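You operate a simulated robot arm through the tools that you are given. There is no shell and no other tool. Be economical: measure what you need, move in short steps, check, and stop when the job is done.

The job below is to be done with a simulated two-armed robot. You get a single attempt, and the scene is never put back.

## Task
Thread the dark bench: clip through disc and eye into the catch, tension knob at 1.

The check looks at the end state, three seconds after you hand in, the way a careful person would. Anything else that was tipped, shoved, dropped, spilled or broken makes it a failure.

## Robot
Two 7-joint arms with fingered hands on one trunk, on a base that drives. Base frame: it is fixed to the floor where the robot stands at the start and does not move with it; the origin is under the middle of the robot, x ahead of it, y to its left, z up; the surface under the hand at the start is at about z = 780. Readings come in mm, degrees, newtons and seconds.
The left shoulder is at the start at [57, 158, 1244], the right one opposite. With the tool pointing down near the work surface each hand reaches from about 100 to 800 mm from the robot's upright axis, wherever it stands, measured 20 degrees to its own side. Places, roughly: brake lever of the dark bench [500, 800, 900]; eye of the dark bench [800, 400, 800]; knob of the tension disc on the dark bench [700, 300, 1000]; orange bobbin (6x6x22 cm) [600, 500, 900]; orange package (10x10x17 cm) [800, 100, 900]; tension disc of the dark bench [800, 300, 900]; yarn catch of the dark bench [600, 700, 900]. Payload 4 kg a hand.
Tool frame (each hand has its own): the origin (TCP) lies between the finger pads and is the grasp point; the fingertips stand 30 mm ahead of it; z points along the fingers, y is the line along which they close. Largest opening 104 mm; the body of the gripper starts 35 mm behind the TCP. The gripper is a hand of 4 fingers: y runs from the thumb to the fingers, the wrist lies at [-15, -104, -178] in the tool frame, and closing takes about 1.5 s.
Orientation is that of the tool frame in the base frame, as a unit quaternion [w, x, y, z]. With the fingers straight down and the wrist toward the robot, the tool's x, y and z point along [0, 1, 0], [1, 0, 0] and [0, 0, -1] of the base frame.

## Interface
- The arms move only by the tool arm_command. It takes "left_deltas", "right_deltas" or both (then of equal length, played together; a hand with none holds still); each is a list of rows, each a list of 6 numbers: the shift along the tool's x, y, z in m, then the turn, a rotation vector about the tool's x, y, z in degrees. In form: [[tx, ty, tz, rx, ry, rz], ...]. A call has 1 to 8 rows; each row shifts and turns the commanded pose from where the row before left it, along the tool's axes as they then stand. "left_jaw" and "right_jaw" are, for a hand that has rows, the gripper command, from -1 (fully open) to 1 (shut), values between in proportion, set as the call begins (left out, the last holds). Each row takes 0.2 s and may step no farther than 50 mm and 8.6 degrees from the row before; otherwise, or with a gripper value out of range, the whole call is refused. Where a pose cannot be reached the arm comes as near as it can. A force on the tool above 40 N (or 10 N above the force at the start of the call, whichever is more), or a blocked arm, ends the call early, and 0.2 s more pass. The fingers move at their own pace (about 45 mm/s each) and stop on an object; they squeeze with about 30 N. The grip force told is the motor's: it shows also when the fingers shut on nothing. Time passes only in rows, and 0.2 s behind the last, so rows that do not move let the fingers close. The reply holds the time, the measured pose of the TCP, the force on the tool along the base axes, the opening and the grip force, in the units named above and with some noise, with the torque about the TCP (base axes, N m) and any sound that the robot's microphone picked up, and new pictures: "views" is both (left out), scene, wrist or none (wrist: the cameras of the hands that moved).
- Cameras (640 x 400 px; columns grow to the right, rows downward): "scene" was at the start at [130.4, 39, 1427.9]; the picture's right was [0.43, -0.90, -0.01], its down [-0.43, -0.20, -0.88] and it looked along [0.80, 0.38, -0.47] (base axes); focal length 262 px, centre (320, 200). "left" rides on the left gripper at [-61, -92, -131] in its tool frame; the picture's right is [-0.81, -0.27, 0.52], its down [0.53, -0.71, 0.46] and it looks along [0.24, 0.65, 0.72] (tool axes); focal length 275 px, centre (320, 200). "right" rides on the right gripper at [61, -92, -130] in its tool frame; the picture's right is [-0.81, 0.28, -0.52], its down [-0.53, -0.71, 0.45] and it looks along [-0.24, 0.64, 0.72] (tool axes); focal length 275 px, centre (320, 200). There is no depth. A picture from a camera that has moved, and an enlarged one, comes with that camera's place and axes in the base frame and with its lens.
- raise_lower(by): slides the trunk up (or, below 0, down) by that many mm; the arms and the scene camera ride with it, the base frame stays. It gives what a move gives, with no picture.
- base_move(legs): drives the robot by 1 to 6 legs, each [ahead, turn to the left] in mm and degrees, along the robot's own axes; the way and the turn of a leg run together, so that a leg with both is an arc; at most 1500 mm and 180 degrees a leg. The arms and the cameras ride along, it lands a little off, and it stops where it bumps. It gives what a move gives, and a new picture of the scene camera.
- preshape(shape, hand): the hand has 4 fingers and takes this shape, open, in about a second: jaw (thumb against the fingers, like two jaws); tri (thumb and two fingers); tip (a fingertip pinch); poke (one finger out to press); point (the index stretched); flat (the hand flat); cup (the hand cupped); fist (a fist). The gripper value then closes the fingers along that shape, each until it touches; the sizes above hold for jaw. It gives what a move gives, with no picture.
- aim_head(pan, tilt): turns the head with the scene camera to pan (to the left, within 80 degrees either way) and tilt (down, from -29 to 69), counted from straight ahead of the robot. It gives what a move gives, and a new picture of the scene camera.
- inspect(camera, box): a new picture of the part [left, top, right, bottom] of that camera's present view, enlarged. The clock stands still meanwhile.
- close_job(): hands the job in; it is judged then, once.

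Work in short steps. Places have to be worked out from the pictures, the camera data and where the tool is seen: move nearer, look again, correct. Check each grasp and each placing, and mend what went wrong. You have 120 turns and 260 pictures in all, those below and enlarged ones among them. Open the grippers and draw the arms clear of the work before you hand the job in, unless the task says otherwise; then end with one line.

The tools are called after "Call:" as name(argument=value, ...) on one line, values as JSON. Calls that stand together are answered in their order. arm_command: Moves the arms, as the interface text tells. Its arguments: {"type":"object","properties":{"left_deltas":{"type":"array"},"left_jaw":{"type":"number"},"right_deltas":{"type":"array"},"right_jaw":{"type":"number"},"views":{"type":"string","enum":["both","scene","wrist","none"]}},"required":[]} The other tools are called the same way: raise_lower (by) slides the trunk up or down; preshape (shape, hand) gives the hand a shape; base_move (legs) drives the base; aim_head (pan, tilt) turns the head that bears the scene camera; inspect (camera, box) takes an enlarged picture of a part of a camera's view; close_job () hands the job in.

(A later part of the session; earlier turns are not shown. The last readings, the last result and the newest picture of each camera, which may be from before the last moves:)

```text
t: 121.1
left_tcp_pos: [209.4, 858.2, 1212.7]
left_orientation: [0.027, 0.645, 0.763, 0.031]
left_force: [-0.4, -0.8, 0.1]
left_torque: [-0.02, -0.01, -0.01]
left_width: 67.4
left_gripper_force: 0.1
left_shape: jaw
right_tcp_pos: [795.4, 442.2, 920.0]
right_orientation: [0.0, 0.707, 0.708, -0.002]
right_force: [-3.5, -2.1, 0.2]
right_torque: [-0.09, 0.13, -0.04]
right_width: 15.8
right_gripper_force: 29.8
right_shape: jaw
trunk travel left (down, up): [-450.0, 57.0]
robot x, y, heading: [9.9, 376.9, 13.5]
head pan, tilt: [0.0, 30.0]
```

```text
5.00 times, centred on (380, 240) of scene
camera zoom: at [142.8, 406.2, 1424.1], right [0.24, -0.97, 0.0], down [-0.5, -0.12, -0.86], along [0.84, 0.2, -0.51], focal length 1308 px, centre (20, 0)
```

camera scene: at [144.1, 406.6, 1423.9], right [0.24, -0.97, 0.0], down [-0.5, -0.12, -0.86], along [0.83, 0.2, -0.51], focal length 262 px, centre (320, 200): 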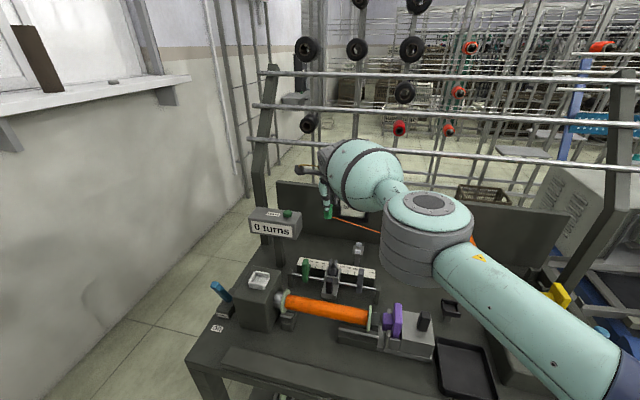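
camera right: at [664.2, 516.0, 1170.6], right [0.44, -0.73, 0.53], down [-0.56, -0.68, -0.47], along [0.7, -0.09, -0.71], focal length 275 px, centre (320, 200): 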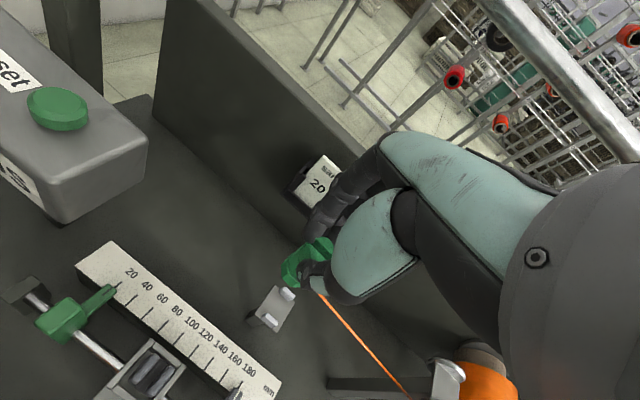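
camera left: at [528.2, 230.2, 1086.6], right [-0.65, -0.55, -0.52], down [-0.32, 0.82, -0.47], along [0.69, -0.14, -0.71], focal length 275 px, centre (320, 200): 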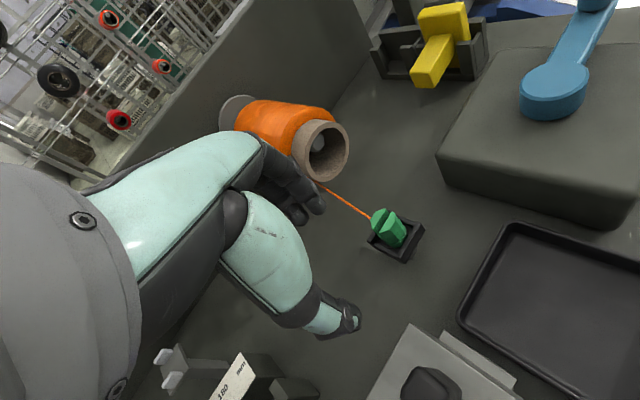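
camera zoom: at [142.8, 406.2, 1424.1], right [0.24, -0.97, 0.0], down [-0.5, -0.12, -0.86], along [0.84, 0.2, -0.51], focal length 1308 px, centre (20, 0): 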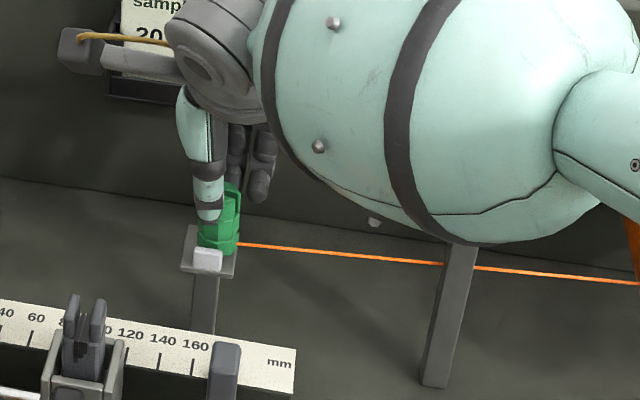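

In the eye, touching the far bar slightly. Shift 4 mm nearer and continue through.

Call:
arm_command(right_deltas=[[0.004, -0.004, 0, 0, 0, 0], [0.012, 0, 0, 0, 0, 0], [0.015, 0, 0, 0, 0, 0], [0.015, 0, 0, 0, 0, 0], [0.015, 0, 0, 0, 0, 0], [0, 0, 0, 0, 0, 0]], views="none")

Call:
inspect(camera="scene", box=[320, 200, 440, 290])

Call:
inspect(camera="right", box=[220, 170, 460, 380])

```text
t: 122.5
left_tcp_pos: [210.0, 858.3, 1212.3]
left_orientation: [0.027, 0.644, 0.764, 0.031]
left_force: [-0.4, 0.2, 0.4]
left_torque: [-0.01, 0.0, 0.01]
left_width: 67.2
left_gripper_force: 0.1
left_shape: jaw
right_tcp_pos: [781.3, 486.7, 917.9]
right_orientation: [0.0, 0.707, 0.707, -0.002]
right_force: [-0.3, -0.4, 0.3]
right_torque: [0.02, -0.02, -0.03]
right_width: 16.3
right_gripper_force: 29.9
right_shape: jaw
right hand out of reach, approached as far as the arm can: row 3, 4, 5
trunk travel left (down, up): [-450.0, 57.0]
robot x, y, heading: [8.9, 372.2, 13.8]
head pan, tilt: [0.0, 30.0]
```

```text
4.44 times, centred on (380, 245) of scene
camera zoom: at [143.5, 407.2, 1424.0], right [0.24, -0.97, 0.0], down [-0.5, -0.12, -0.86], along [0.83, 0.2, -0.51], focal length 1163 px, centre (53, 0)
```

zoom: 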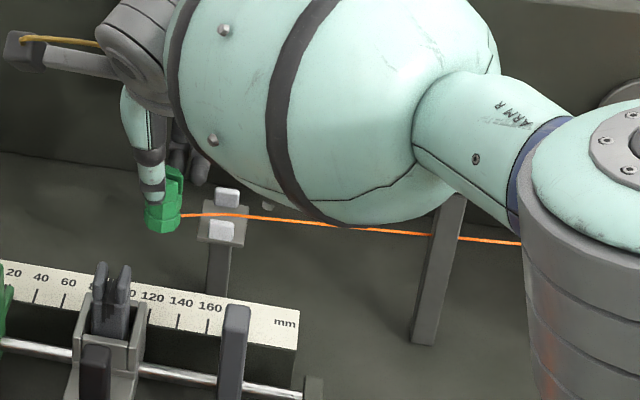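

```text
1.90 times, centred on (340, 275) of right
camera zoom: at [690.0, 548.8, 1049.9], right [0.28, -0.81, 0.52], down [-0.71, -0.53, -0.45], along [0.64, -0.25, -0.72], focal length 524 px, centre (282, 57)
```

zoom: 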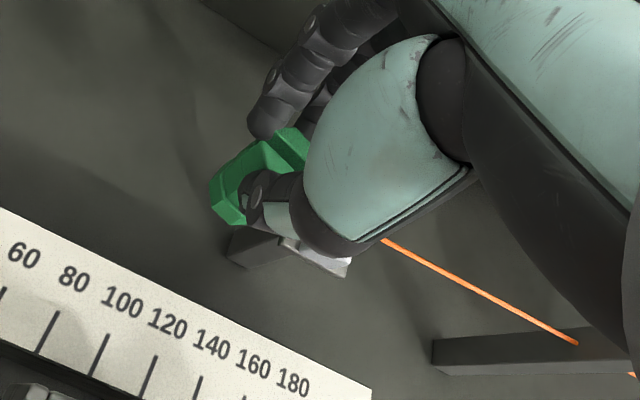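

The yarn seems to have a slight kink at the eye. Zoom in.

Call:
inspect(camera="scene", box=[340, 235, 400, 270])

Call:
inspect(camera="scene", box=[370, 230, 450, 280])

```text
10.67 times, centred on (370, 252) of scene
camera zoom: at [143.5, 407.2, 1424.0], right [0.24, -0.97, 0.0], down [-0.5, -0.12, -0.86], along [0.83, 0.2, -0.51], focal length 2792 px, centre (-213, -360)
```

zoom: 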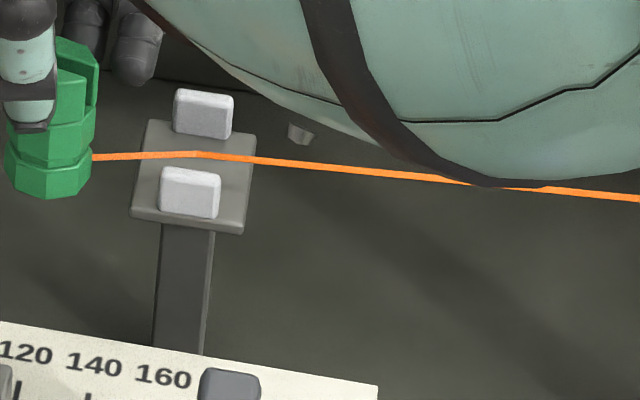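

```text
8.00 times, centred on (410, 255) of scene
camera zoom: at [143.5, 407.2, 1424.0], right [0.24, -0.97, 0.0], down [-0.5, -0.12, -0.86], along [0.83, 0.2, -0.51], focal length 2094 px, centre (-400, -240)
```

zoom: 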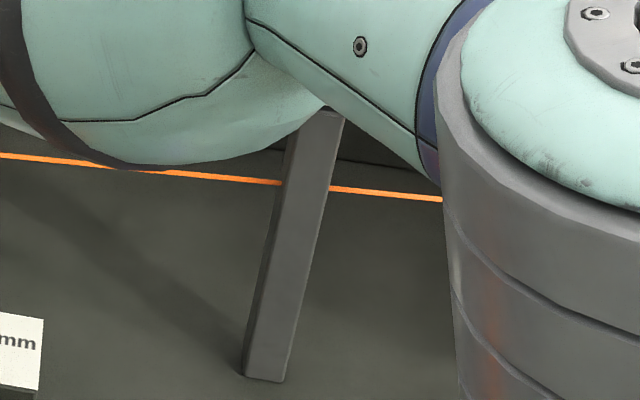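

The yarn does bend at the eye: the eye has caught it. So the disc did not catch because my pass was slightly too high. I'll go back through the eye the same way to unthread it, then redo the disc lower.

Call:
arm_command(right_deltas=[[-0.008, 0.004, -0.001, 0, 0, 0], [-0.012, 0.006, 0, 0, 0, 0], [-0.012, 0, 0, 0, 0, 0], [-0.012, 0, 0, 0, 0, 0], [-0.012, 0, 0, 0, 0, 0], [-0.012, 0, 0, 0, 0, 0], [-0.012, 0, 0, 0, 0, 0], [-0.012, 0, 0, 0, 0, 0]], views="none")

Call:
arm_command(right_deltas=[[-0.012, 0, 0, 0, 0, 0], [-0.008, 0, 0, 0, 0, 0], [0, 0, 0, 0, 0, 0]], views="none")

Call:
inspect(camera="scene", box=[330, 200, 430, 280])

```text
t: 124.3
left_tcp_pos: [210.2, 857.5, 1213.9]
left_orientation: [0.026, 0.644, 0.764, 0.031]
left_force: [-0.6, 0.8, -0.5]
left_torque: [-0.03, -0.02, -0.01]
left_width: 67.5
left_gripper_force: 0.1
left_shape: jaw
right_tcp_pos: [786.4, 390.6, 921.9]
right_orientation: [0.001, 0.707, 0.707, 0.0]
right_force: [0.1, 0.5, -0.2]
right_torque: [0.0, 0.01, 0.0]
right_width: 15.9
right_gripper_force: 29.3
right_shape: jaw
trunk travel left (down, up): [-450.0, 57.0]
robot x, y, heading: [11.9, 371.9, 13.5]
head pan, tilt: [0.0, 30.0]
```

```text
t: 125.1
left_tcp_pos: [209.7, 859.7, 1212.8]
left_orientation: [0.026, 0.644, 0.764, 0.03]
left_force: [-0.9, -0.4, 0.5]
left_torque: [-0.04, 0.02, -0.02]
left_width: 67.8
left_gripper_force: 0.0
left_shape: jaw
right_tcp_pos: [785.6, 371.6, 923.7]
right_orientation: [0.001, 0.707, 0.707, -0.001]
right_force: [0.3, 0.8, -0.1]
right_torque: [0.01, 0.02, 0.01]
right_width: 15.8
right_gripper_force: 29.9
right_shape: jaw
trunk travel left (down, up): [-450.0, 57.0]
robot x, y, heading: [10.1, 371.6, 13.7]
head pan, tilt: [0.0, 30.0]
```

```text
5.00 times, centred on (380, 240) of scene
camera zoom: at [143.2, 407.6, 1424.0], right [0.24, -0.97, 0.0], down [-0.5, -0.12, -0.86], along [0.83, 0.2, -0.51], focal length 1308 px, centre (20, 0)
```

zoom: 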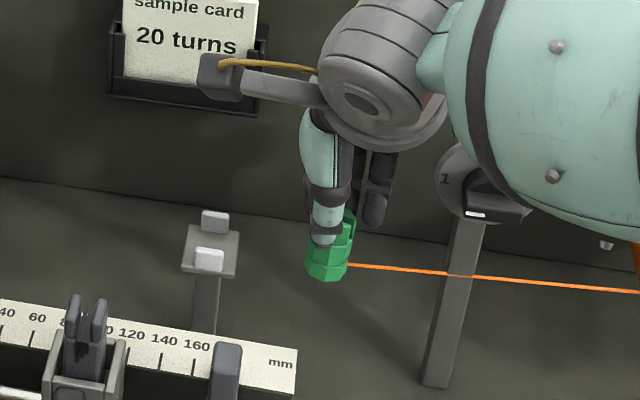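

The eye is unthreaded. Raise to z≈1055, then go back right over the disc in small steps.

Call:
arm_command(right_deltas=[[0, 0.002, -0.02, 0, 0, 0], [0, 0.002, -0.025, 0, 0, 0], [0, 0.002, -0.028, 0, 0, 0], [0, 0.002, -0.028, 0, 0, 0], [0, 0, -0.025, 0, 0, 0], [0, 0, -0.006, 0, 0, 0]], views="none")

Call:
arm_command(right_deltas=[[-0.012, 0, 0, 0, 0, 0], [-0.018, 0, 0, 0, 0, 0], [-0.02, 0, 0, 0, 0, 0], [-0.02, 0, 0, 0, 0, 0], [-0.02, 0, 0, 0, 0, 0], [-0.02, 0, 0, 0, 0, 0], [-0.02, 0, 0, 0, 0, 0], [-0.015, 0, 0, 0, 0, 0]], views="none")

```text
t: 126.5
left_tcp_pos: [209.5, 858.1, 1212.8]
left_orientation: [0.025, 0.644, 0.764, 0.031]
left_force: [-0.9, -0.1, -0.4]
left_torque: [-0.02, 0.0, -0.01]
left_width: 67.5
left_gripper_force: 0.0
left_shape: jaw
right_tcp_pos: [792.1, 370.9, 1053.8]
right_orientation: [0.0, 0.707, 0.707, -0.001]
right_force: [0.0, 0.1, 0.1]
right_torque: [0.0, -0.03, -0.01]
right_width: 15.7
right_gripper_force: 30.5
right_shape: jaw
trunk travel left (down, up): [-450.0, 57.0]
robot x, y, heading: [12.4, 372.4, 13.9]
head pan, tilt: [0.0, 30.0]
```

```text
t: 128.3
left_tcp_pos: [209.8, 857.0, 1213.7]
left_orientation: [0.025, 0.644, 0.764, 0.03]
left_force: [0.0, 0.8, 0.2]
left_torque: [0.01, 0.03, -0.03]
left_width: 67.5
left_gripper_force: 0.2
left_shape: jaw
right_tcp_pos: [790.5, 226.1, 1056.4]
right_orientation: [0.001, 0.706, 0.708, -0.001]
right_force: [-0.3, 0.1, -1.1]
right_torque: [0.02, -0.01, -0.06]
right_width: 15.4
right_gripper_force: 29.8
right_shape: jaw
trunk travel left (down, up): [-450.0, 57.0]
robot x, y, heading: [8.6, 373.9, 13.7]
head pan, tilt: [0.0, 30.0]
```

No blocking this time. Descend to TCP ≈1029 and check the clip's grip and height.

Call:
arm_command(right_deltas=[[0, 0.002, 0.014, 0, 0, 0], [0, 0.002, 0.013, 0, 0, 0], [0, 0, 0, 0, 0, 0]], views="none")

Call:
inspect(camera="scene", box=[400, 190, 480, 254])

Call:
inspect(camera="right", box=[160, 150, 360, 310])

```text
t: 129.1
left_tcp_pos: [210.6, 857.7, 1214.6]
left_orientation: [0.026, 0.644, 0.764, 0.03]
left_force: [0.3, -0.4, 0.1]
left_torque: [0.0, -0.01, -0.01]
left_width: 67.7
left_gripper_force: 0.1
left_shape: jaw
right_tcp_pos: [796.9, 227.3, 1028.2]
right_orientation: [0.002, 0.706, 0.708, 0.0]
right_force: [-0.9, 0.0, -0.3]
right_torque: [-0.01, 0.01, 0.01]
right_width: 15.7
right_gripper_force: 30.1
right_shape: jaw
trunk travel left (down, up): [-450.0, 57.0]
robot x, y, heading: [7.5, 371.2, 14.0]
head pan, tilt: [0.0, 30.0]
```

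```text
6.25 times, centred on (440, 222) of scene
camera zoom: at [143.0, 407.2, 1424.0], right [0.24, -0.97, 0.0], down [-0.5, -0.12, -0.86], along [0.83, 0.2, -0.51], focal length 1636 px, centre (-430, 62)
```

zoom: 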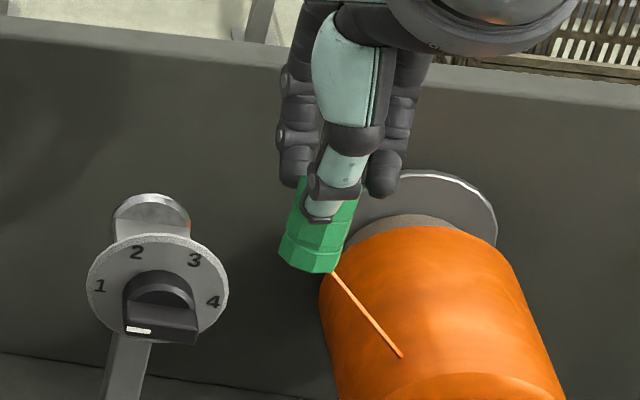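

```text
2.50 times, centred on (260, 230) of right
camera zoom: at [705.3, 287.8, 1160.0], right [0.28, -0.81, 0.52], down [-0.71, -0.53, -0.46], along [0.65, -0.24, -0.72], focal length 688 px, centre (470, 125)
```

zoom: 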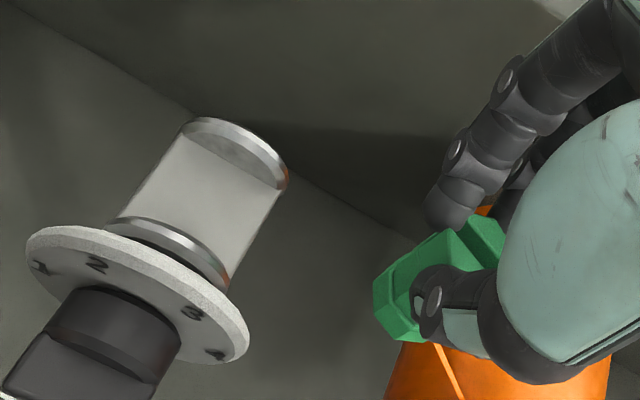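

The clip bottom is at about 970, just at floor level. Advance to the middle of the channel at this height.

Call:
arm_command(right_deltas=[[0.01, -0.003, -0.001, 0, 0, 0], [0.015, 0, 0, 0, 0, 0], [0.015, 0, 0, 0, 0, 0], [0.012, 0, 0, 0, 0, 0], [0, 0, 0, 0, 0, 0]], views="none")

Call:
inspect(camera="scene", box=[400, 190, 480, 254])

Call:
inspect(camera="right", box=[220, 180, 380, 320])

```text
t: 130.3
left_tcp_pos: [209.1, 858.5, 1212.6]
left_orientation: [0.026, 0.645, 0.763, 0.031]
left_force: [-0.2, -0.7, 1.0]
left_torque: [0.01, 0.03, 0.03]
left_width: 67.6
left_gripper_force: 0.1
left_shape: jaw
right_tcp_pos: [792.6, 276.5, 1028.7]
right_orientation: [0.001, 0.707, 0.707, 0.0]
right_force: [0.7, -0.3, 3.3]
right_torque: [-0.04, -0.04, 0.0]
right_width: 16.0
right_gripper_force: 29.8
right_shape: jaw
trunk travel left (down, up): [-450.0, 57.0]
robot x, y, heading: [9.1, 370.1, 13.6]
head pan, tilt: [0.0, 30.0]
```

```text
6.25 times, centred on (440, 222) of scene
camera zoom: at [142.8, 406.9, 1424.1], right [0.24, -0.97, 0.0], down [-0.5, -0.12, -0.86], along [0.84, 0.2, -0.51], focal length 1636 px, centre (-430, 62)
```

zoom: 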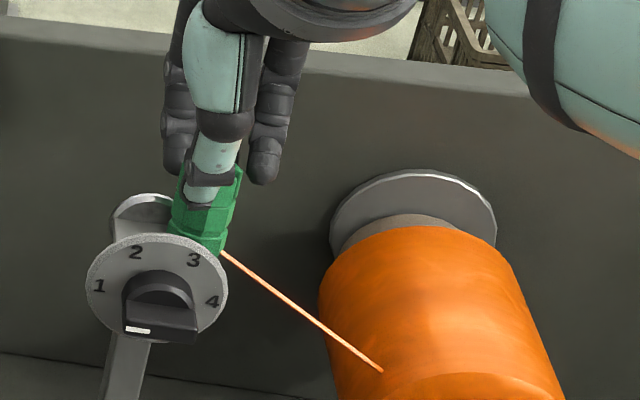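

```text
2.86 times, centred on (300, 250) of right
camera zoom: at [701.8, 338.1, 1161.1], right [0.27, -0.81, 0.52], down [-0.71, -0.53, -0.46], along [0.65, -0.24, -0.72], focal length 786 px, centre (377, 57)
```

zoom: 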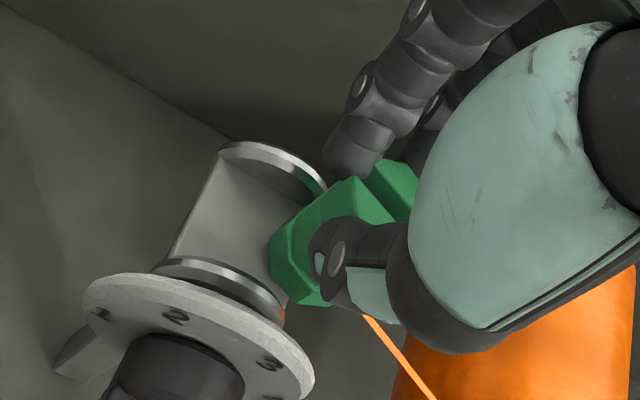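

The clip is touching the channel floor lightly (3 N). Raise 1 mm and continue through to the left.

Call:
arm_command(right_deltas=[[0.01, 0, -0.001, 0, 0, 0], [0.012, 0, 0, 0, 0, 0], [0.012, 0, 0, 0, 0, 0], [0.012, 0, 0, 0, 0, 0], [0.012, 0, 0, 0, 0, 0], [0.012, 0, 0, 0, 0, 0], [0, 0, 0, 0, 0, 0]], views="none")

Call:
inspect(camera="scene", box=[380, 190, 480, 254])

Call:
inspect(camera="right", box=[240, 200, 440, 370])

```text
t: 131.9
left_tcp_pos: [210.0, 858.0, 1213.2]
left_orientation: [0.025, 0.644, 0.764, 0.03]
left_force: [0.5, 0.1, -0.2]
left_torque: [-0.01, 0.01, 0.01]
left_width: 67.5
left_gripper_force: 0.1
left_shape: jaw
right_tcp_pos: [792.9, 347.4, 1031.7]
right_orientation: [0.0, 0.706, 0.708, -0.001]
right_force: [0.9, 0.0, 0.5]
right_torque: [-0.02, -0.04, 0.06]
right_width: 16.0
right_gripper_force: 30.0
right_shape: jaw
trunk travel left (down, up): [-450.0, 57.0]
robot x, y, heading: [8.8, 373.7, 13.5]
head pan, tilt: [0.0, 30.0]
```

```text
6.25 times, centred on (430, 222) of scene
camera zoom: at [143.4, 406.8, 1424.0], right [0.24, -0.97, 0.0], down [-0.5, -0.12, -0.86], along [0.83, 0.2, -0.51], focal length 1636 px, centre (-368, 62)
```

zoom: 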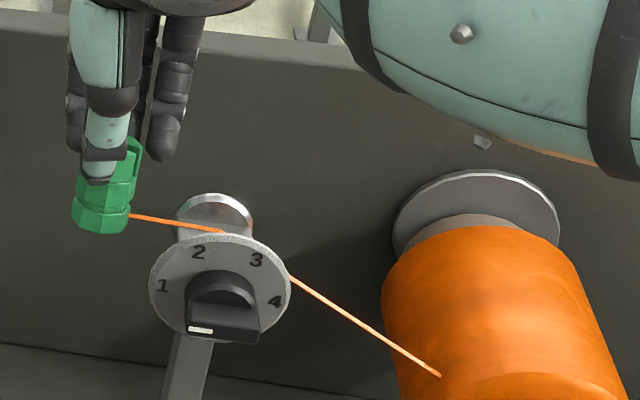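

```text
2.35 times, centred on (340, 285) of right
camera zoom: at [701.9, 409.0, 1162.7], right [0.28, -0.81, 0.52], down [-0.71, -0.53, -0.45], along [0.65, -0.24, -0.72], focal length 648 px, centre (273, 0)
```

zoom: 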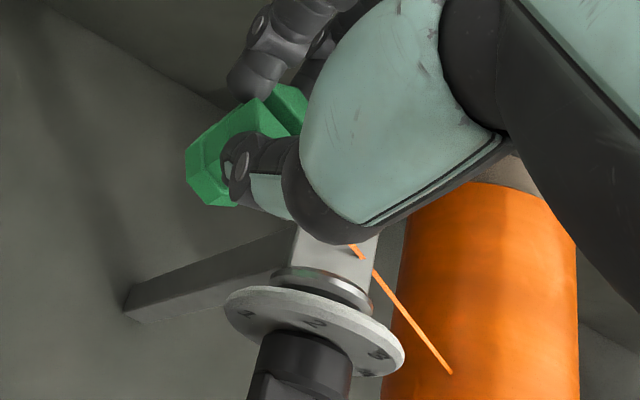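

The yarn now bends at the disc — it is threaded there. Next: move to y≈383 and lower to eye level.

Call:
arm_command(right_deltas=[[0.012, 0, 0, 0, 0, 0], [0.014, -0.001, 0.005, 0, 0, 0], [0.01, -0.001, 0.015, 0, 0, 0], [0, 0, 0.02, 0, 0, 0], [0, 0, 0.022, 0, 0, 0], [0, 0, 0.022, 0, 0, 0], [0, 0, 0.02, 0, 0, 0], [0, 0, 0.006, 0, 0, 0]], views="none")

Call:
inspect(camera="right", box=[160, 150, 360, 310])

Call:
inspect(camera="scene", box=[330, 200, 450, 280])

```text
t: 133.7
left_tcp_pos: [209.6, 858.5, 1213.2]
left_orientation: [0.027, 0.645, 0.763, 0.031]
left_force: [-0.5, 0.4, 0.6]
left_torque: [0.0, -0.04, 0.03]
left_width: 67.7
left_gripper_force: 0.1
left_shape: jaw
right_tcp_pos: [791.1, 384.5, 919.8]
right_orientation: [0.0, 0.707, 0.707, 0.0]
right_force: [-0.8, -0.1, 1.4]
right_torque: [0.01, 0.02, -0.01]
right_width: 15.7
right_gripper_force: 29.7
right_shape: jaw
trunk travel left (down, up): [-450.0, 57.0]
robot x, y, heading: [9.7, 372.9, 13.6]
head pan, tilt: [0.0, 30.0]
```

```text
2.50 times, centred on (260, 230) of right
camera zoom: at [700.3, 444.9, 1052.2], right [0.28, -0.81, 0.52], down [-0.71, -0.53, -0.46], along [0.65, -0.24, -0.72], focal length 688 px, centre (470, 125)
```

zoom: 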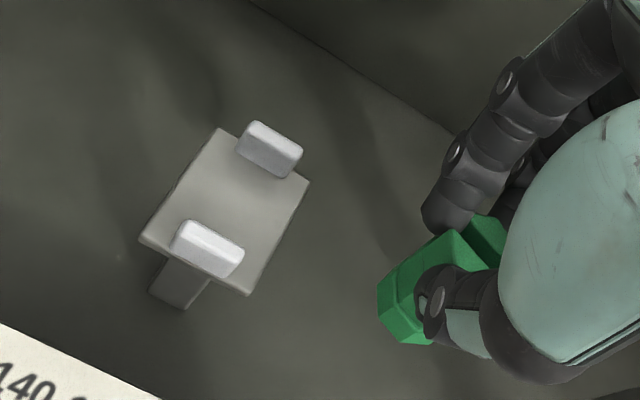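

```text
5.00 times, centred on (390, 240) of scene
camera zoom: at [143.4, 407.1, 1424.0], right [0.24, -0.97, 0.0], down [-0.5, -0.12, -0.86], along [0.83, 0.2, -0.51], focal length 1308 px, centre (-30, 0)
```

zoom: 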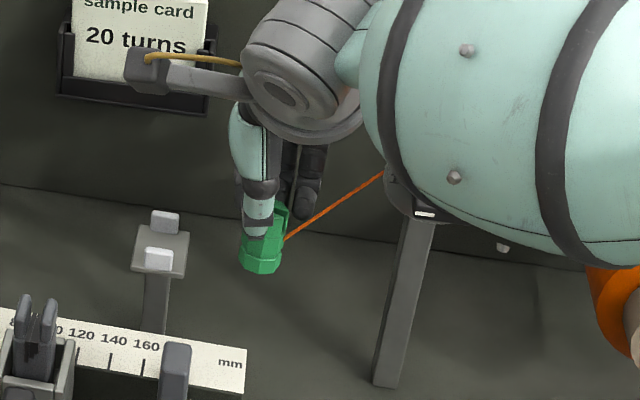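

The yarn holds at the disc and now comes down to the clip. Pass through the eye at x≈790.

Call:
arm_command(right_deltas=[[0.01, -0.001, 0.001, 0, 0, 0], [0.014, 0, 0, 0, 0, 0], [0.014, 0, 0, 0, 0, 0], [0.014, 0, 0, 0, 0, 0], [0.014, 0, 0, 0, 0, 0], [0.014, 0, 0, 0, 0, 0], [0.014, -0.002, 0, 0, 0, 0], [0.01, -0.003, 0, 0, 0, 0]], views="none")

Call:
inspect(camera="scene", box=[320, 210, 440, 290])

```text
t: 135.5
left_tcp_pos: [210.6, 857.7, 1212.2]
left_orientation: [0.026, 0.644, 0.764, 0.03]
left_force: [-0.5, 0.6, -0.3]
left_torque: [0.0, -0.02, -0.02]
left_width: 67.5
left_gripper_force: 0.0
left_shape: jaw
right_tcp_pos: [791.1, 484.9, 913.2]
right_orientation: [0.0, 0.706, 0.708, -0.002]
right_force: [0.0, 0.3, 0.4]
right_torque: [-0.03, 0.0, 0.0]
right_width: 16.6
right_gripper_force: 29.5
right_shape: jaw
right hand out of reach, approached as far as the arm can: row 7
trunk travel left (down, up): [-450.0, 57.0]
robot x, y, heading: [7.6, 373.4, 13.7]
head pan, tilt: [0.0, 30.0]
```

```text
5.00 times, centred on (380, 250) of scene
camera zoom: at [143.0, 407.6, 1423.9], right [0.24, -0.97, 0.0], down [-0.5, -0.12, -0.86], along [0.83, 0.2, -0.51], focal length 1308 px, centre (20, -50)
```

zoom: 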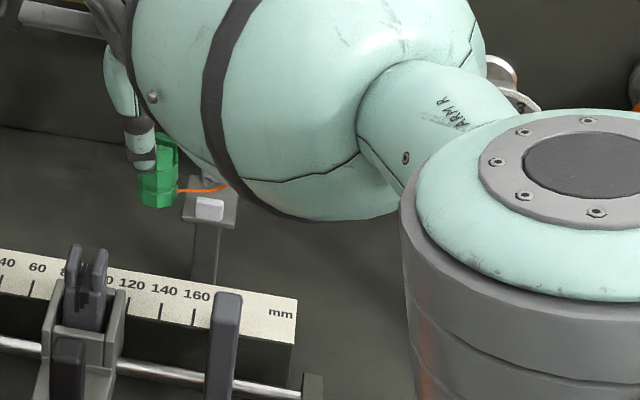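

The yarn now bends at the eye as well. Raise the clip straight up, staying left of the eye.

Call:
arm_command(right_deltas=[[0, 0, -0.02, 0, 0, 0], [0, 0, -0.022, 0, 0, 0], [0, 0, -0.022, 0, 0, 0], [0, -0.005, -0.022, 0, 0, 0], [0, -0.01, -0.022, 0, 0, 0], [0, -0.02, -0.02, 0, 0, 0], [0, -0.02, 0, 0, 0, 0], [0, 0, 0, 0, 0, 0]], views="scene")

Call:
inspect(camera="scene", box=[310, 190, 430, 280])

```text
t: 136.6
left_tcp_pos: [194.8, 852.0, 1218.8]
left_orientation: [0.03, 0.644, 0.764, 0.038]
left_force: [0.1, -0.7, -1.1]
left_torque: [-0.02, -0.01, 0.0]
left_width: 67.6
left_gripper_force: 0.1
left_shape: jaw
right_tcp_pos: [770.7, 475.9, 1012.0]
right_orientation: [0.004, 0.707, 0.707, 0.005]
right_force: [-0.9, 0.1, 0.1]
right_torque: [0.03, -0.03, 0.01]
right_width: 16.5
right_gripper_force: 30.2
right_shape: jaw
trunk travel left (down, up): [-450.0, 57.0]
robot x, y, heading: [9.3, 376.4, 13.5]
head pan, tilt: [0.0, 30.0]
stopped in row 5 (right hand): the arm was blocked; the commanded pose is now the measured one
camera scene: at [141.7, 404.8, 1424.2], right [0.24, -0.97, 0.0], down [-0.5, -0.12, -0.86], along [0.84, 0.2, -0.51], focal length 262 px, centre (320, 200)
```

scene: 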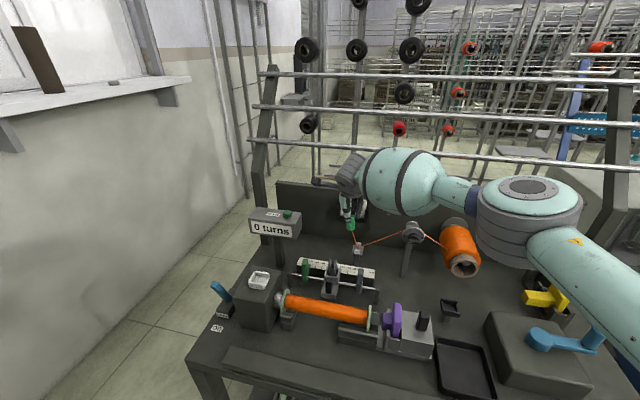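

```text
4.44 times, centred on (370, 235) of scene
camera zoom: at [141.7, 404.8, 1424.2], right [0.24, -0.97, 0.0], down [-0.5, -0.12, -0.86], along [0.84, 0.2, -0.51], focal length 1163 px, centre (98, 44)
```

zoom: 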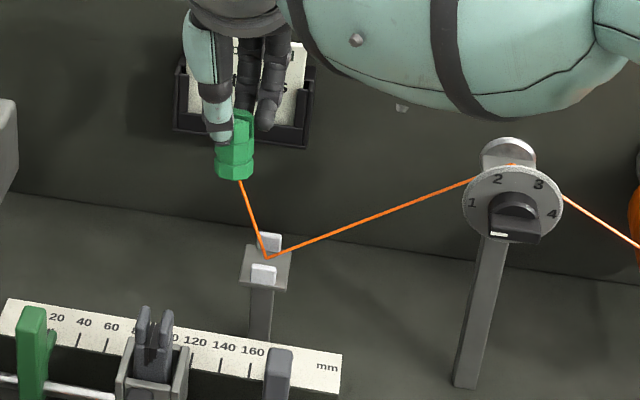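

Threaded properly: package → disc → eye → clip. Now draw the clip back toward the robot and slightly up in small steps.

Call:
arm_command(right_deltas=[[0, -0.012, -0.002, 0, 0, 0], [0, -0.016, -0.004, 0, 0, 0], [0, -0.016, -0.004, 0, 0, 0], [0, -0.016, -0.004, 0, 0, 0], [0, -0.016, -0.004, 0, 0, 0], [0, -0.016, -0.004, 0, 0, 0], [0, -0.012, 0, 0, 0, 0], [0, 0, 0, 0, 0, 0]], views="none")

Call:
base_move(legs=[[-110, 0]])

```text
t: 138.3
left_tcp_pos: [197.2, 853.4, 1216.8]
left_orientation: [0.03, 0.644, 0.764, 0.035]
left_force: [0.4, 0.2, 1.0]
left_torque: [0.01, 0.01, -0.01]
left_width: 67.4
left_gripper_force: 0.1
left_shape: jaw
right_tcp_pos: [664.2, 479.6, 1032.3]
right_orientation: [0.005, 0.707, 0.707, 0.004]
right_force: [-0.2, -0.3, -0.1]
right_torque: [-0.03, 0.04, 0.01]
right_width: 16.6
right_gripper_force: 30.0
right_shape: jaw
trunk travel left (down, up): [-450.0, 57.0]
robot x, y, heading: [8.2, 374.6, 13.8]
head pan, tilt: [0.0, 30.0]
```

```text
t: 139.6
left_tcp_pos: [92.8, 830.7, 1213.4]
left_orientation: [0.028, 0.644, 0.763, 0.033]
left_force: [0.2, -0.4, 0.3]
left_torque: [0.03, -0.04, -0.01]
left_width: 67.6
left_gripper_force: 0.1
left_shape: jaw
right_tcp_pos: [559.4, 453.8, 1026.0]
right_orientation: [0.003, 0.706, 0.708, 0.003]
right_force: [-0.1, -0.4, 0.5]
right_torque: [0.03, -0.06, -0.03]
right_width: 16.5
right_gripper_force: 29.9
right_shape: jaw
trunk travel left (down, up): [-450.0, 57.0]
robot x, y, heading: [-98.8, 347.8, 13.8]
head pan, tilt: [0.0, 30.0]
camera scene: at [12.1, 375.8, 1426.2], right [0.24, -0.97, 0.0], down [-0.48, -0.12, -0.87], along [0.84, 0.21, -0.5], focal length 262 px, centre (320, 200)
```

scene: 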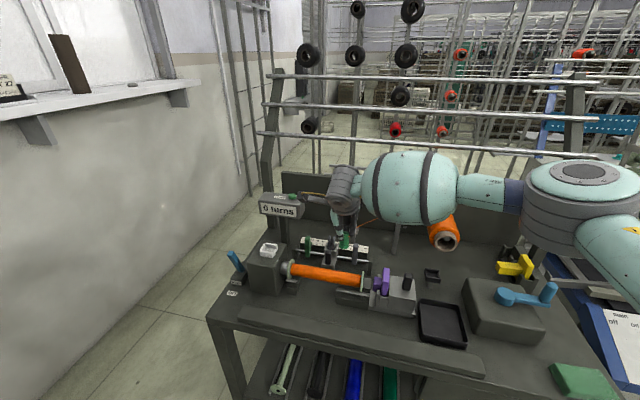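

Turn the base 18° left to bring the hand toward the catch.

Call:
base_move(legs=[[0, 18]])

Call:
inspect(camera="right", box=[120, 100, 400, 330])

Call:
inspect(camera="scene", box=[280, 180, 460, 310])

```text
t: 141.1
left_tcp_pos: [-59.8, 870.3, 1213.1]
left_orientation: [0.023, 0.515, 0.856, 0.034]
left_force: [0.2, 1.3, -0.7]
left_torque: [-0.02, 0.01, 0.0]
left_width: 67.6
left_gripper_force: 0.1
left_shape: jaw
right_tcp_pos: [500.2, 658.7, 1022.4]
right_orientation: [0.0, 0.586, 0.81, -0.001]
right_force: [0.4, -0.6, -0.8]
right_torque: [0.0, 0.03, 0.0]
right_width: 16.3
right_gripper_force: 30.0
right_shape: jaw
trunk travel left (down, up): [-450.0, 57.0]
robot x, y, heading: [-92.8, 345.5, 32.1]
head pan, tilt: [0.0, 30.0]
camera scene: at [22.1, 421.5, 1423.7], right [0.53, -0.85, 0.0], down [-0.43, -0.27, -0.86], along [0.73, 0.46, -0.51], focal length 262 px, centre (320, 200)
```

scene: 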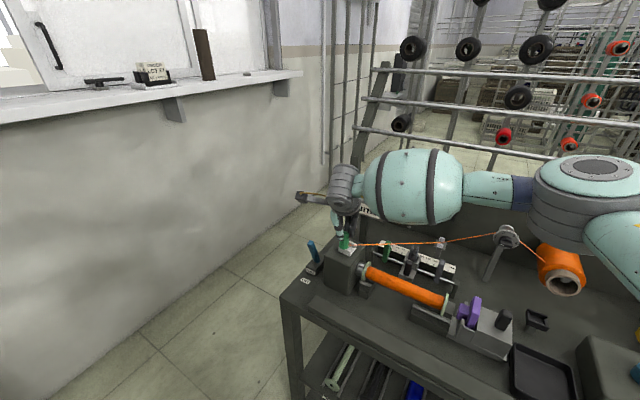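

```text
1.74 times, centred on (260, 215) of right
camera zoom: at [393.6, 688.3, 1153.0], right [0.52, -0.68, 0.52], down [-0.51, -0.73, -0.45], along [0.69, -0.03, -0.72], focal length 479 px, centre (424, 174)
```

zoom: 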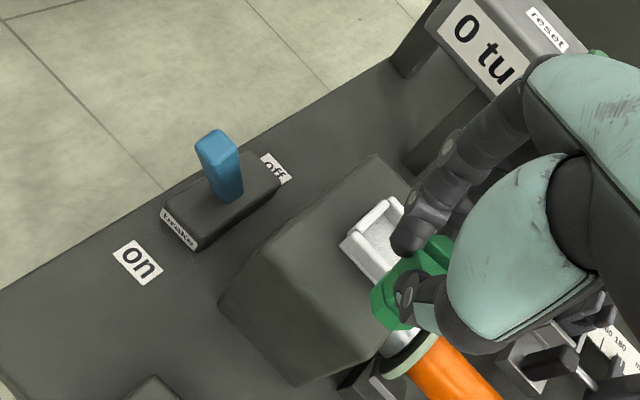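

```text
3.08 times, centred on (370, 245) of scene
camera zoom: at [22.1, 421.5, 1423.7], right [0.53, -0.85, 0.0], down [-0.43, -0.27, -0.86], along [0.73, 0.46, -0.51], focal length 805 px, centre (166, 62)
```

zoom: 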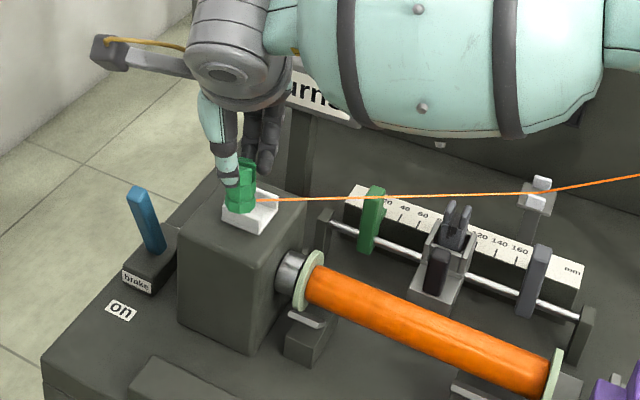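

Catch outer extent: x≈532–578, y≈637–683, open toward −y; centre ≈ (555,659). Move over it and look again.

Call:
arm_command(right_deltas=[[-0.006, 0.015, 0, 0, 0, 0], [-0.006, 0.0185, 0, 0, 0, 0], [-0.006, 0.0185, 0.005, 0, 0, 0], [0, 0, 0.015, 0, 0, 0], [0, 0, 0, 0, 0, 0]], views="none")

Call:
inspect(camera="right", box=[200, 150, 400, 310])

Call:
inspect(camera="scene", box=[310, 200, 410, 280])

```text
t: 142.3
left_tcp_pos: [-73.4, 860.9, 1214.6]
left_orientation: [0.026, 0.514, 0.856, 0.041]
left_force: [0.4, -0.2, -0.4]
left_torque: [-0.03, 0.03, 0.0]
left_width: 67.7
left_gripper_force: 0.0
left_shape: jaw
right_tcp_pos: [542.8, 652.9, 1009.8]
right_orientation: [0.002, 0.585, 0.811, 0.005]
right_force: [0.5, 0.3, -0.4]
right_torque: [-0.05, 0.02, 0.03]
right_width: 16.6
right_gripper_force: 30.2
right_shape: jaw
trunk travel left (down, up): [-450.0, 57.0]
robot x, y, heading: [-95.4, 348.4, 32.0]
head pan, tilt: [0.0, 30.0]
```

```text
2.50 times, centred on (300, 230) of right
camera zoom: at [435.3, 680.7, 1140.3], right [0.51, -0.68, 0.52], down [-0.5, -0.73, -0.47], along [0.7, -0.02, -0.72], focal length 688 px, centre (370, 125)
```

zoom: 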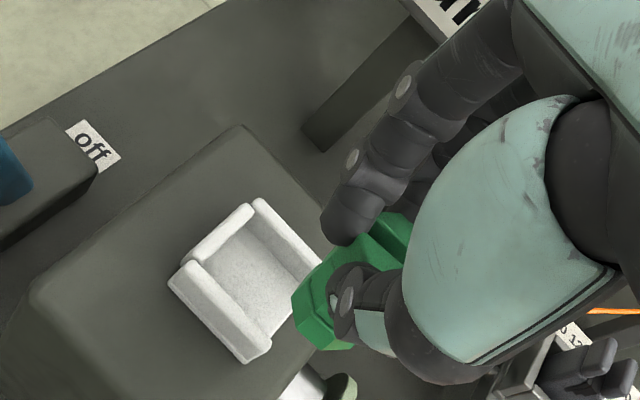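

```text
5.00 times, centred on (360, 240) of scene
camera zoom: at [20.1, 420.9, 1423.9], right [0.53, -0.85, 0.0], down [-0.43, -0.27, -0.86], along [0.73, 0.46, -0.51], focal length 1308 px, centre (120, 0)
```

zoom: 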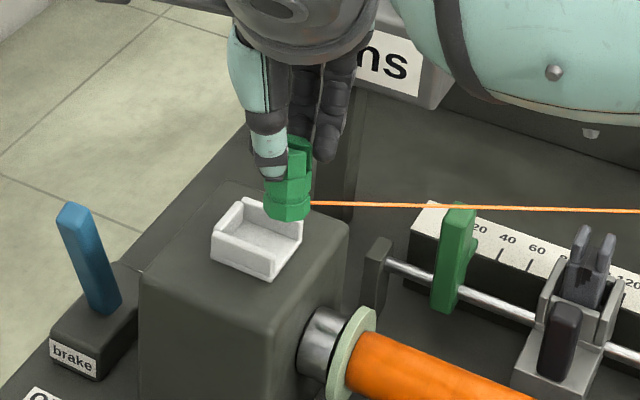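

Catch floor centre ≈ (557,664,915). Shift over it and lower to TCP ≈ 985 (clip bottom ~928), then check.

Call:
arm_command(right_deltas=[[0.003, 0.009, 0, 0, 0, 0], [0.002, 0.0075, 0, 0, 0, 0], [0, 0, 0.012, 0, 0, 0], [0, 0, 0.012, 0, 0, 0], [0, 0, 0, 0, 0, 0]], views="none")

Call:
inspect(camera="right", box=[240, 170, 400, 310])

Call:
inspect(camera="scene", box=[320, 210, 400, 270])

```text
t: 143.5
left_tcp_pos: [-74.7, 861.6, 1216.7]
left_orientation: [0.026, 0.515, 0.856, 0.04]
left_force: [-0.5, -0.7, -0.3]
left_torque: [0.0, 0.0, 0.02]
left_width: 67.7
left_gripper_force: 0.1
left_shape: jaw
right_tcp_pos: [557.6, 662.4, 988.7]
right_orientation: [0.004, 0.585, 0.811, 0.006]
right_force: [-0.8, 0.2, -0.9]
right_torque: [0.04, 0.0, -0.01]
right_width: 16.1
right_gripper_force: 30.2
right_shape: jaw
trunk travel left (down, up): [-450.0, 57.0]
robot x, y, heading: [-95.9, 343.4, 32.4]
head pan, tilt: [0.0, 30.0]
```

```text
2.86 times, centred on (320, 240) of right
camera zoom: at [450.4, 690.4, 1118.3], right [0.51, -0.68, 0.52], down [-0.5, -0.73, -0.47], along [0.7, -0.02, -0.72], focal length 786 px, centre (320, 86)
```

zoom: 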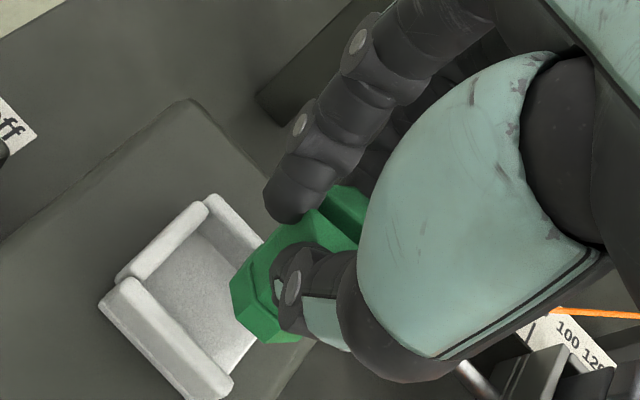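

```text
6.67 times, centred on (360, 240) of scene
camera zoom: at [19.3, 420.2, 1424.0], right [0.53, -0.85, 0.0], down [-0.43, -0.27, -0.86], along [0.73, 0.46, -0.51], focal length 1745 px, centre (53, -67)
```

zoom: 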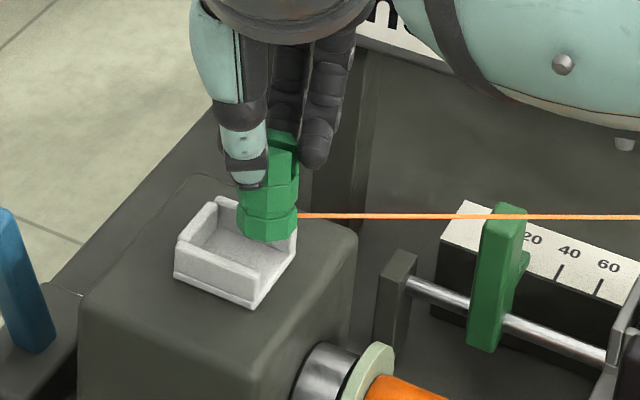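

Projections show the clip sits about (+6,−12) mm off from the TCP in the hand. Shift by (−6,+12) mm and recheck.

Call:
arm_command(right_deltas=[[0.007, -0.001, 0, 0, 0, 0], [0.0065, -0.001, 0, 0, 0, 0], [0, 0, 0, 0, 0, 0]], views="none")

Call:
inspect(camera="right", box=[240, 170, 400, 310])

Call:
inspect(camera="scene", box=[320, 210, 400, 270])

```text
t: 144.3
left_tcp_pos: [-75.0, 859.7, 1217.6]
left_orientation: [0.026, 0.515, 0.856, 0.039]
left_force: [0.8, 0.4, 0.8]
left_torque: [0.01, 0.0, 0.01]
left_width: 67.5
left_gripper_force: 0.1
left_shape: jaw
right_tcp_pos: [551.0, 673.9, 988.7]
right_orientation: [0.004, 0.585, 0.811, 0.007]
right_force: [-0.3, 0.3, -0.3]
right_torque: [0.02, -0.01, 0.0]
right_width: 16.5
right_gripper_force: 29.8
right_shape: jaw
trunk travel left (down, up): [-450.0, 57.0]
robot x, y, heading: [-97.5, 347.0, 32.4]
head pan, tilt: [0.0, 30.0]
```

```text
2.86 times, centred on (320, 240) of right
camera zoom: at [443.9, 701.5, 1118.5], right [0.51, -0.69, 0.52], down [-0.5, -0.73, -0.47], along [0.7, -0.02, -0.72], focal length 786 px, centre (320, 86)
```

zoom: 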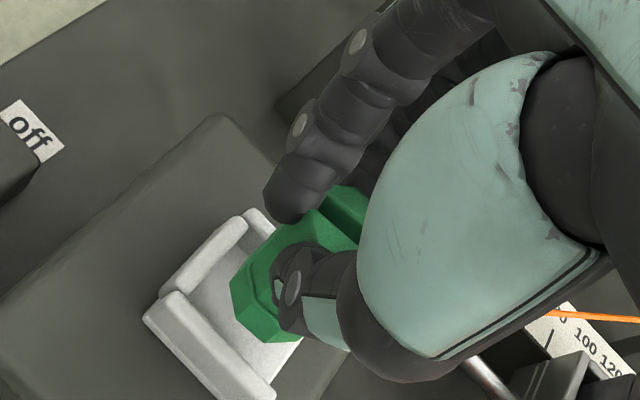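

```text
6.67 times, centred on (360, 240) of scene
camera zoom: at [19.4, 419.8, 1424.0], right [0.53, -0.85, 0.0], down [-0.43, -0.27, -0.86], along [0.73, 0.46, -0.51], focal length 1745 px, centre (53, -67)
```

zoom: 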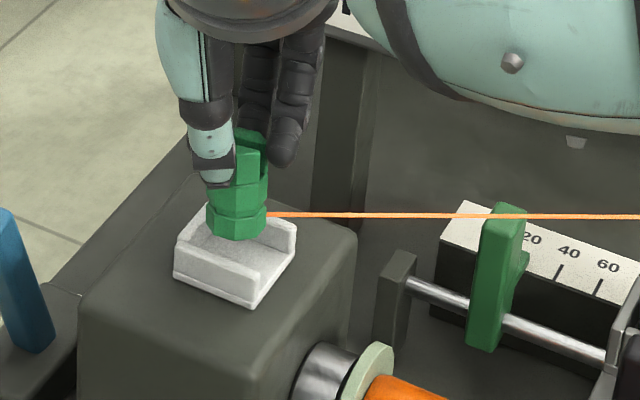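

The clip is now above the catch centre within a few mm. Lower in small steps until it touches the floor.

Call:
arm_command(right_deltas=[[0.001, 0.002, 0.005, 0, 0, 0], [0, 0, 0.004, 0, 0, 0], [0, 0, 0.003, 0, 0, 0], [0, 0, 0, 0, 0, 0]], views="none")

Call:
inspect(camera="right", box=[240, 170, 400, 310])

Call:
inspect(camera="scene", box=[330, 210, 390, 260])

```text
t: 145.3
left_tcp_pos: [-73.3, 860.5, 1216.9]
left_orientation: [0.026, 0.515, 0.856, 0.04]
left_force: [-0.9, 0.1, 0.1]
left_torque: [-0.03, -0.01, -0.01]
left_width: 67.8
left_gripper_force: 0.0
left_shape: jaw
right_tcp_pos: [553.2, 674.2, 976.7]
right_orientation: [0.003, 0.585, 0.811, 0.007]
right_force: [-0.1, 0.4, 0.4]
right_torque: [0.01, 0.01, 0.03]
right_width: 16.3
right_gripper_force: 30.0
right_shape: jaw
trunk travel left (down, up): [-450.0, 57.0]
robot x, y, heading: [-98.0, 347.6, 32.3]
head pan, tilt: [0.0, 30.0]
```

```text
2.86 times, centred on (320, 240) of right
camera zoom: at [446.0, 703.9, 1106.3], right [0.51, -0.68, 0.52], down [-0.5, -0.73, -0.47], along [0.7, -0.02, -0.72], focal length 786 px, centre (320, 86)
```

zoom: 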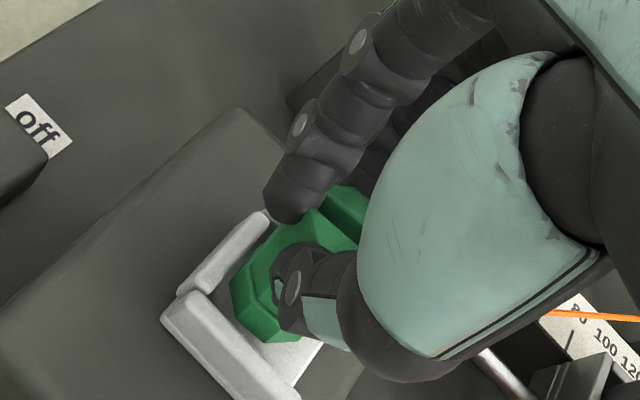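

```text
8.00 times, centred on (360, 235) of scene
camera zoom: at [19.3, 420.1, 1424.0], right [0.53, -0.85, 0.0], down [-0.43, -0.27, -0.86], along [0.73, 0.46, -0.51], focal length 2094 px, centre (0, -80)
```

zoom: 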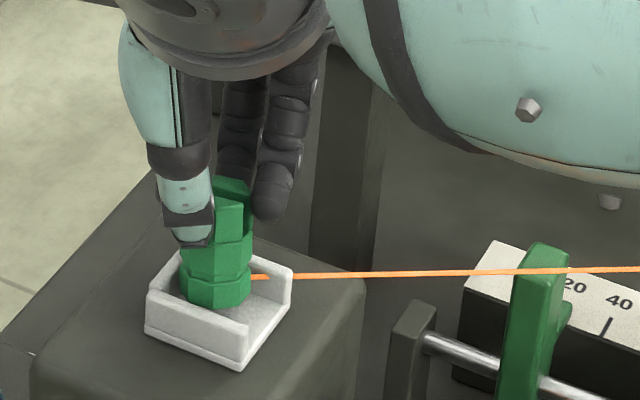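

The clip is inside the catch walls and nearly down. Lower a bit further to contact.

Call:
arm_command(right_deltas=[[-0.002, 0, 0.002, 0, 0, 0], [0, 0, 0.002, 0, 0, 0], [0, 0, 0.002, 0, 0, 0], [0, 0, 0, 0, 0, 0]], views="none")

Call:
inspect(camera="scene", box=[330, 210, 390, 260])

```text
t: 146.3
left_tcp_pos: [-73.7, 859.6, 1218.0]
left_orientation: [0.026, 0.514, 0.856, 0.04]
left_force: [0.2, -0.1, 0.1]
left_torque: [0.01, -0.01, 0.01]
left_width: 67.8
left_gripper_force: 0.0
left_shape: jaw
right_tcp_pos: [554.1, 673.8, 971.0]
right_orientation: [0.004, 0.585, 0.811, 0.006]
right_force: [0.8, 0.2, 1.3]
right_torque: [-0.01, -0.05, -0.02]
right_width: 16.4
right_gripper_force: 30.2
right_shape: jaw
trunk travel left (down, up): [-450.0, 57.0]
robot x, y, heading: [-93.9, 348.0, 32.3]
head pan, tilt: [0.0, 30.0]
```

```text
8.00 times, centred on (360, 235) of scene
camera zoom: at [19.1, 420.0, 1424.0], right [0.53, -0.85, 0.0], down [-0.43, -0.27, -0.86], along [0.73, 0.46, -0.51], focal length 2094 px, centre (0, -80)
```

zoom: 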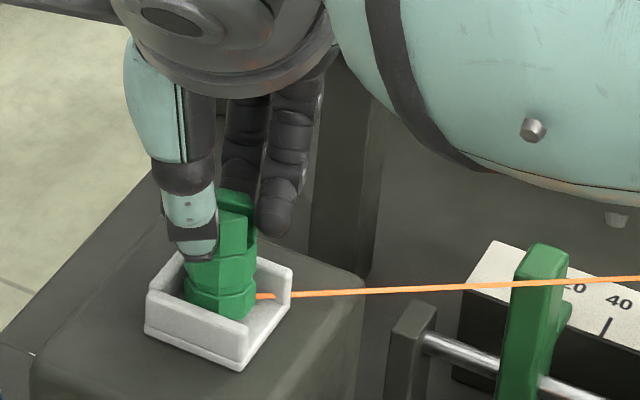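

Nearly in contact. One more 2 mm, then open the jaw to about 55 mm.

Call:
arm_command(right_deltas=[[0, 0, 0.0015, 0, 0, 0], [0, 0, 0.0015, 0, 0, 0], [0, 0, 0, 0, 0, 0]], views="none")

Call:
inspect(camera="scene", box=[330, 210, 390, 260])

```text
t: 147.1
left_tcp_pos: [-75.0, 859.1, 1217.2]
left_orientation: [0.026, 0.515, 0.856, 0.041]
left_force: [-0.4, 0.5, 0.4]
left_torque: [0.01, -0.01, -0.03]
left_width: 67.7
left_gripper_force: 0.1
left_shape: jaw
right_tcp_pos: [552.2, 673.5, 969.4]
right_orientation: [0.004, 0.584, 0.811, 0.009]
right_force: [-0.6, 0.3, 9.4]
right_torque: [-0.02, -0.1, 0.0]
right_width: 16.8
right_gripper_force: 29.8
right_shape: jaw
trunk travel left (down, up): [-450.0, 57.0]
robot x, y, heading: [-97.4, 342.7, 32.3]
head pan, tilt: [0.0, 30.0]
```

```text
8.00 times, centred on (360, 235) of scene
camera zoom: at [17.6, 419.3, 1424.2], right [0.53, -0.85, 0.0], down [-0.43, -0.27, -0.86], along [0.73, 0.46, -0.51], focal length 2094 px, centre (0, -80)
```

zoom: 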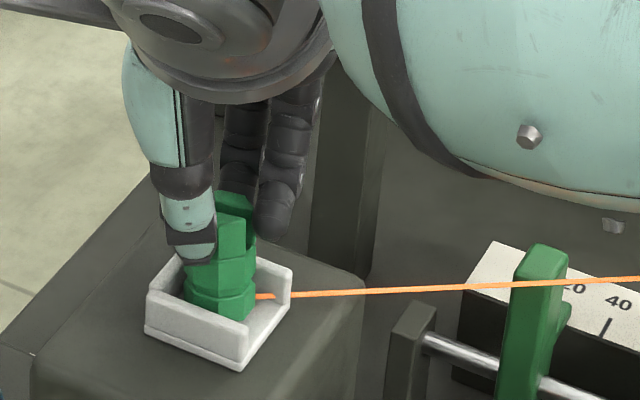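

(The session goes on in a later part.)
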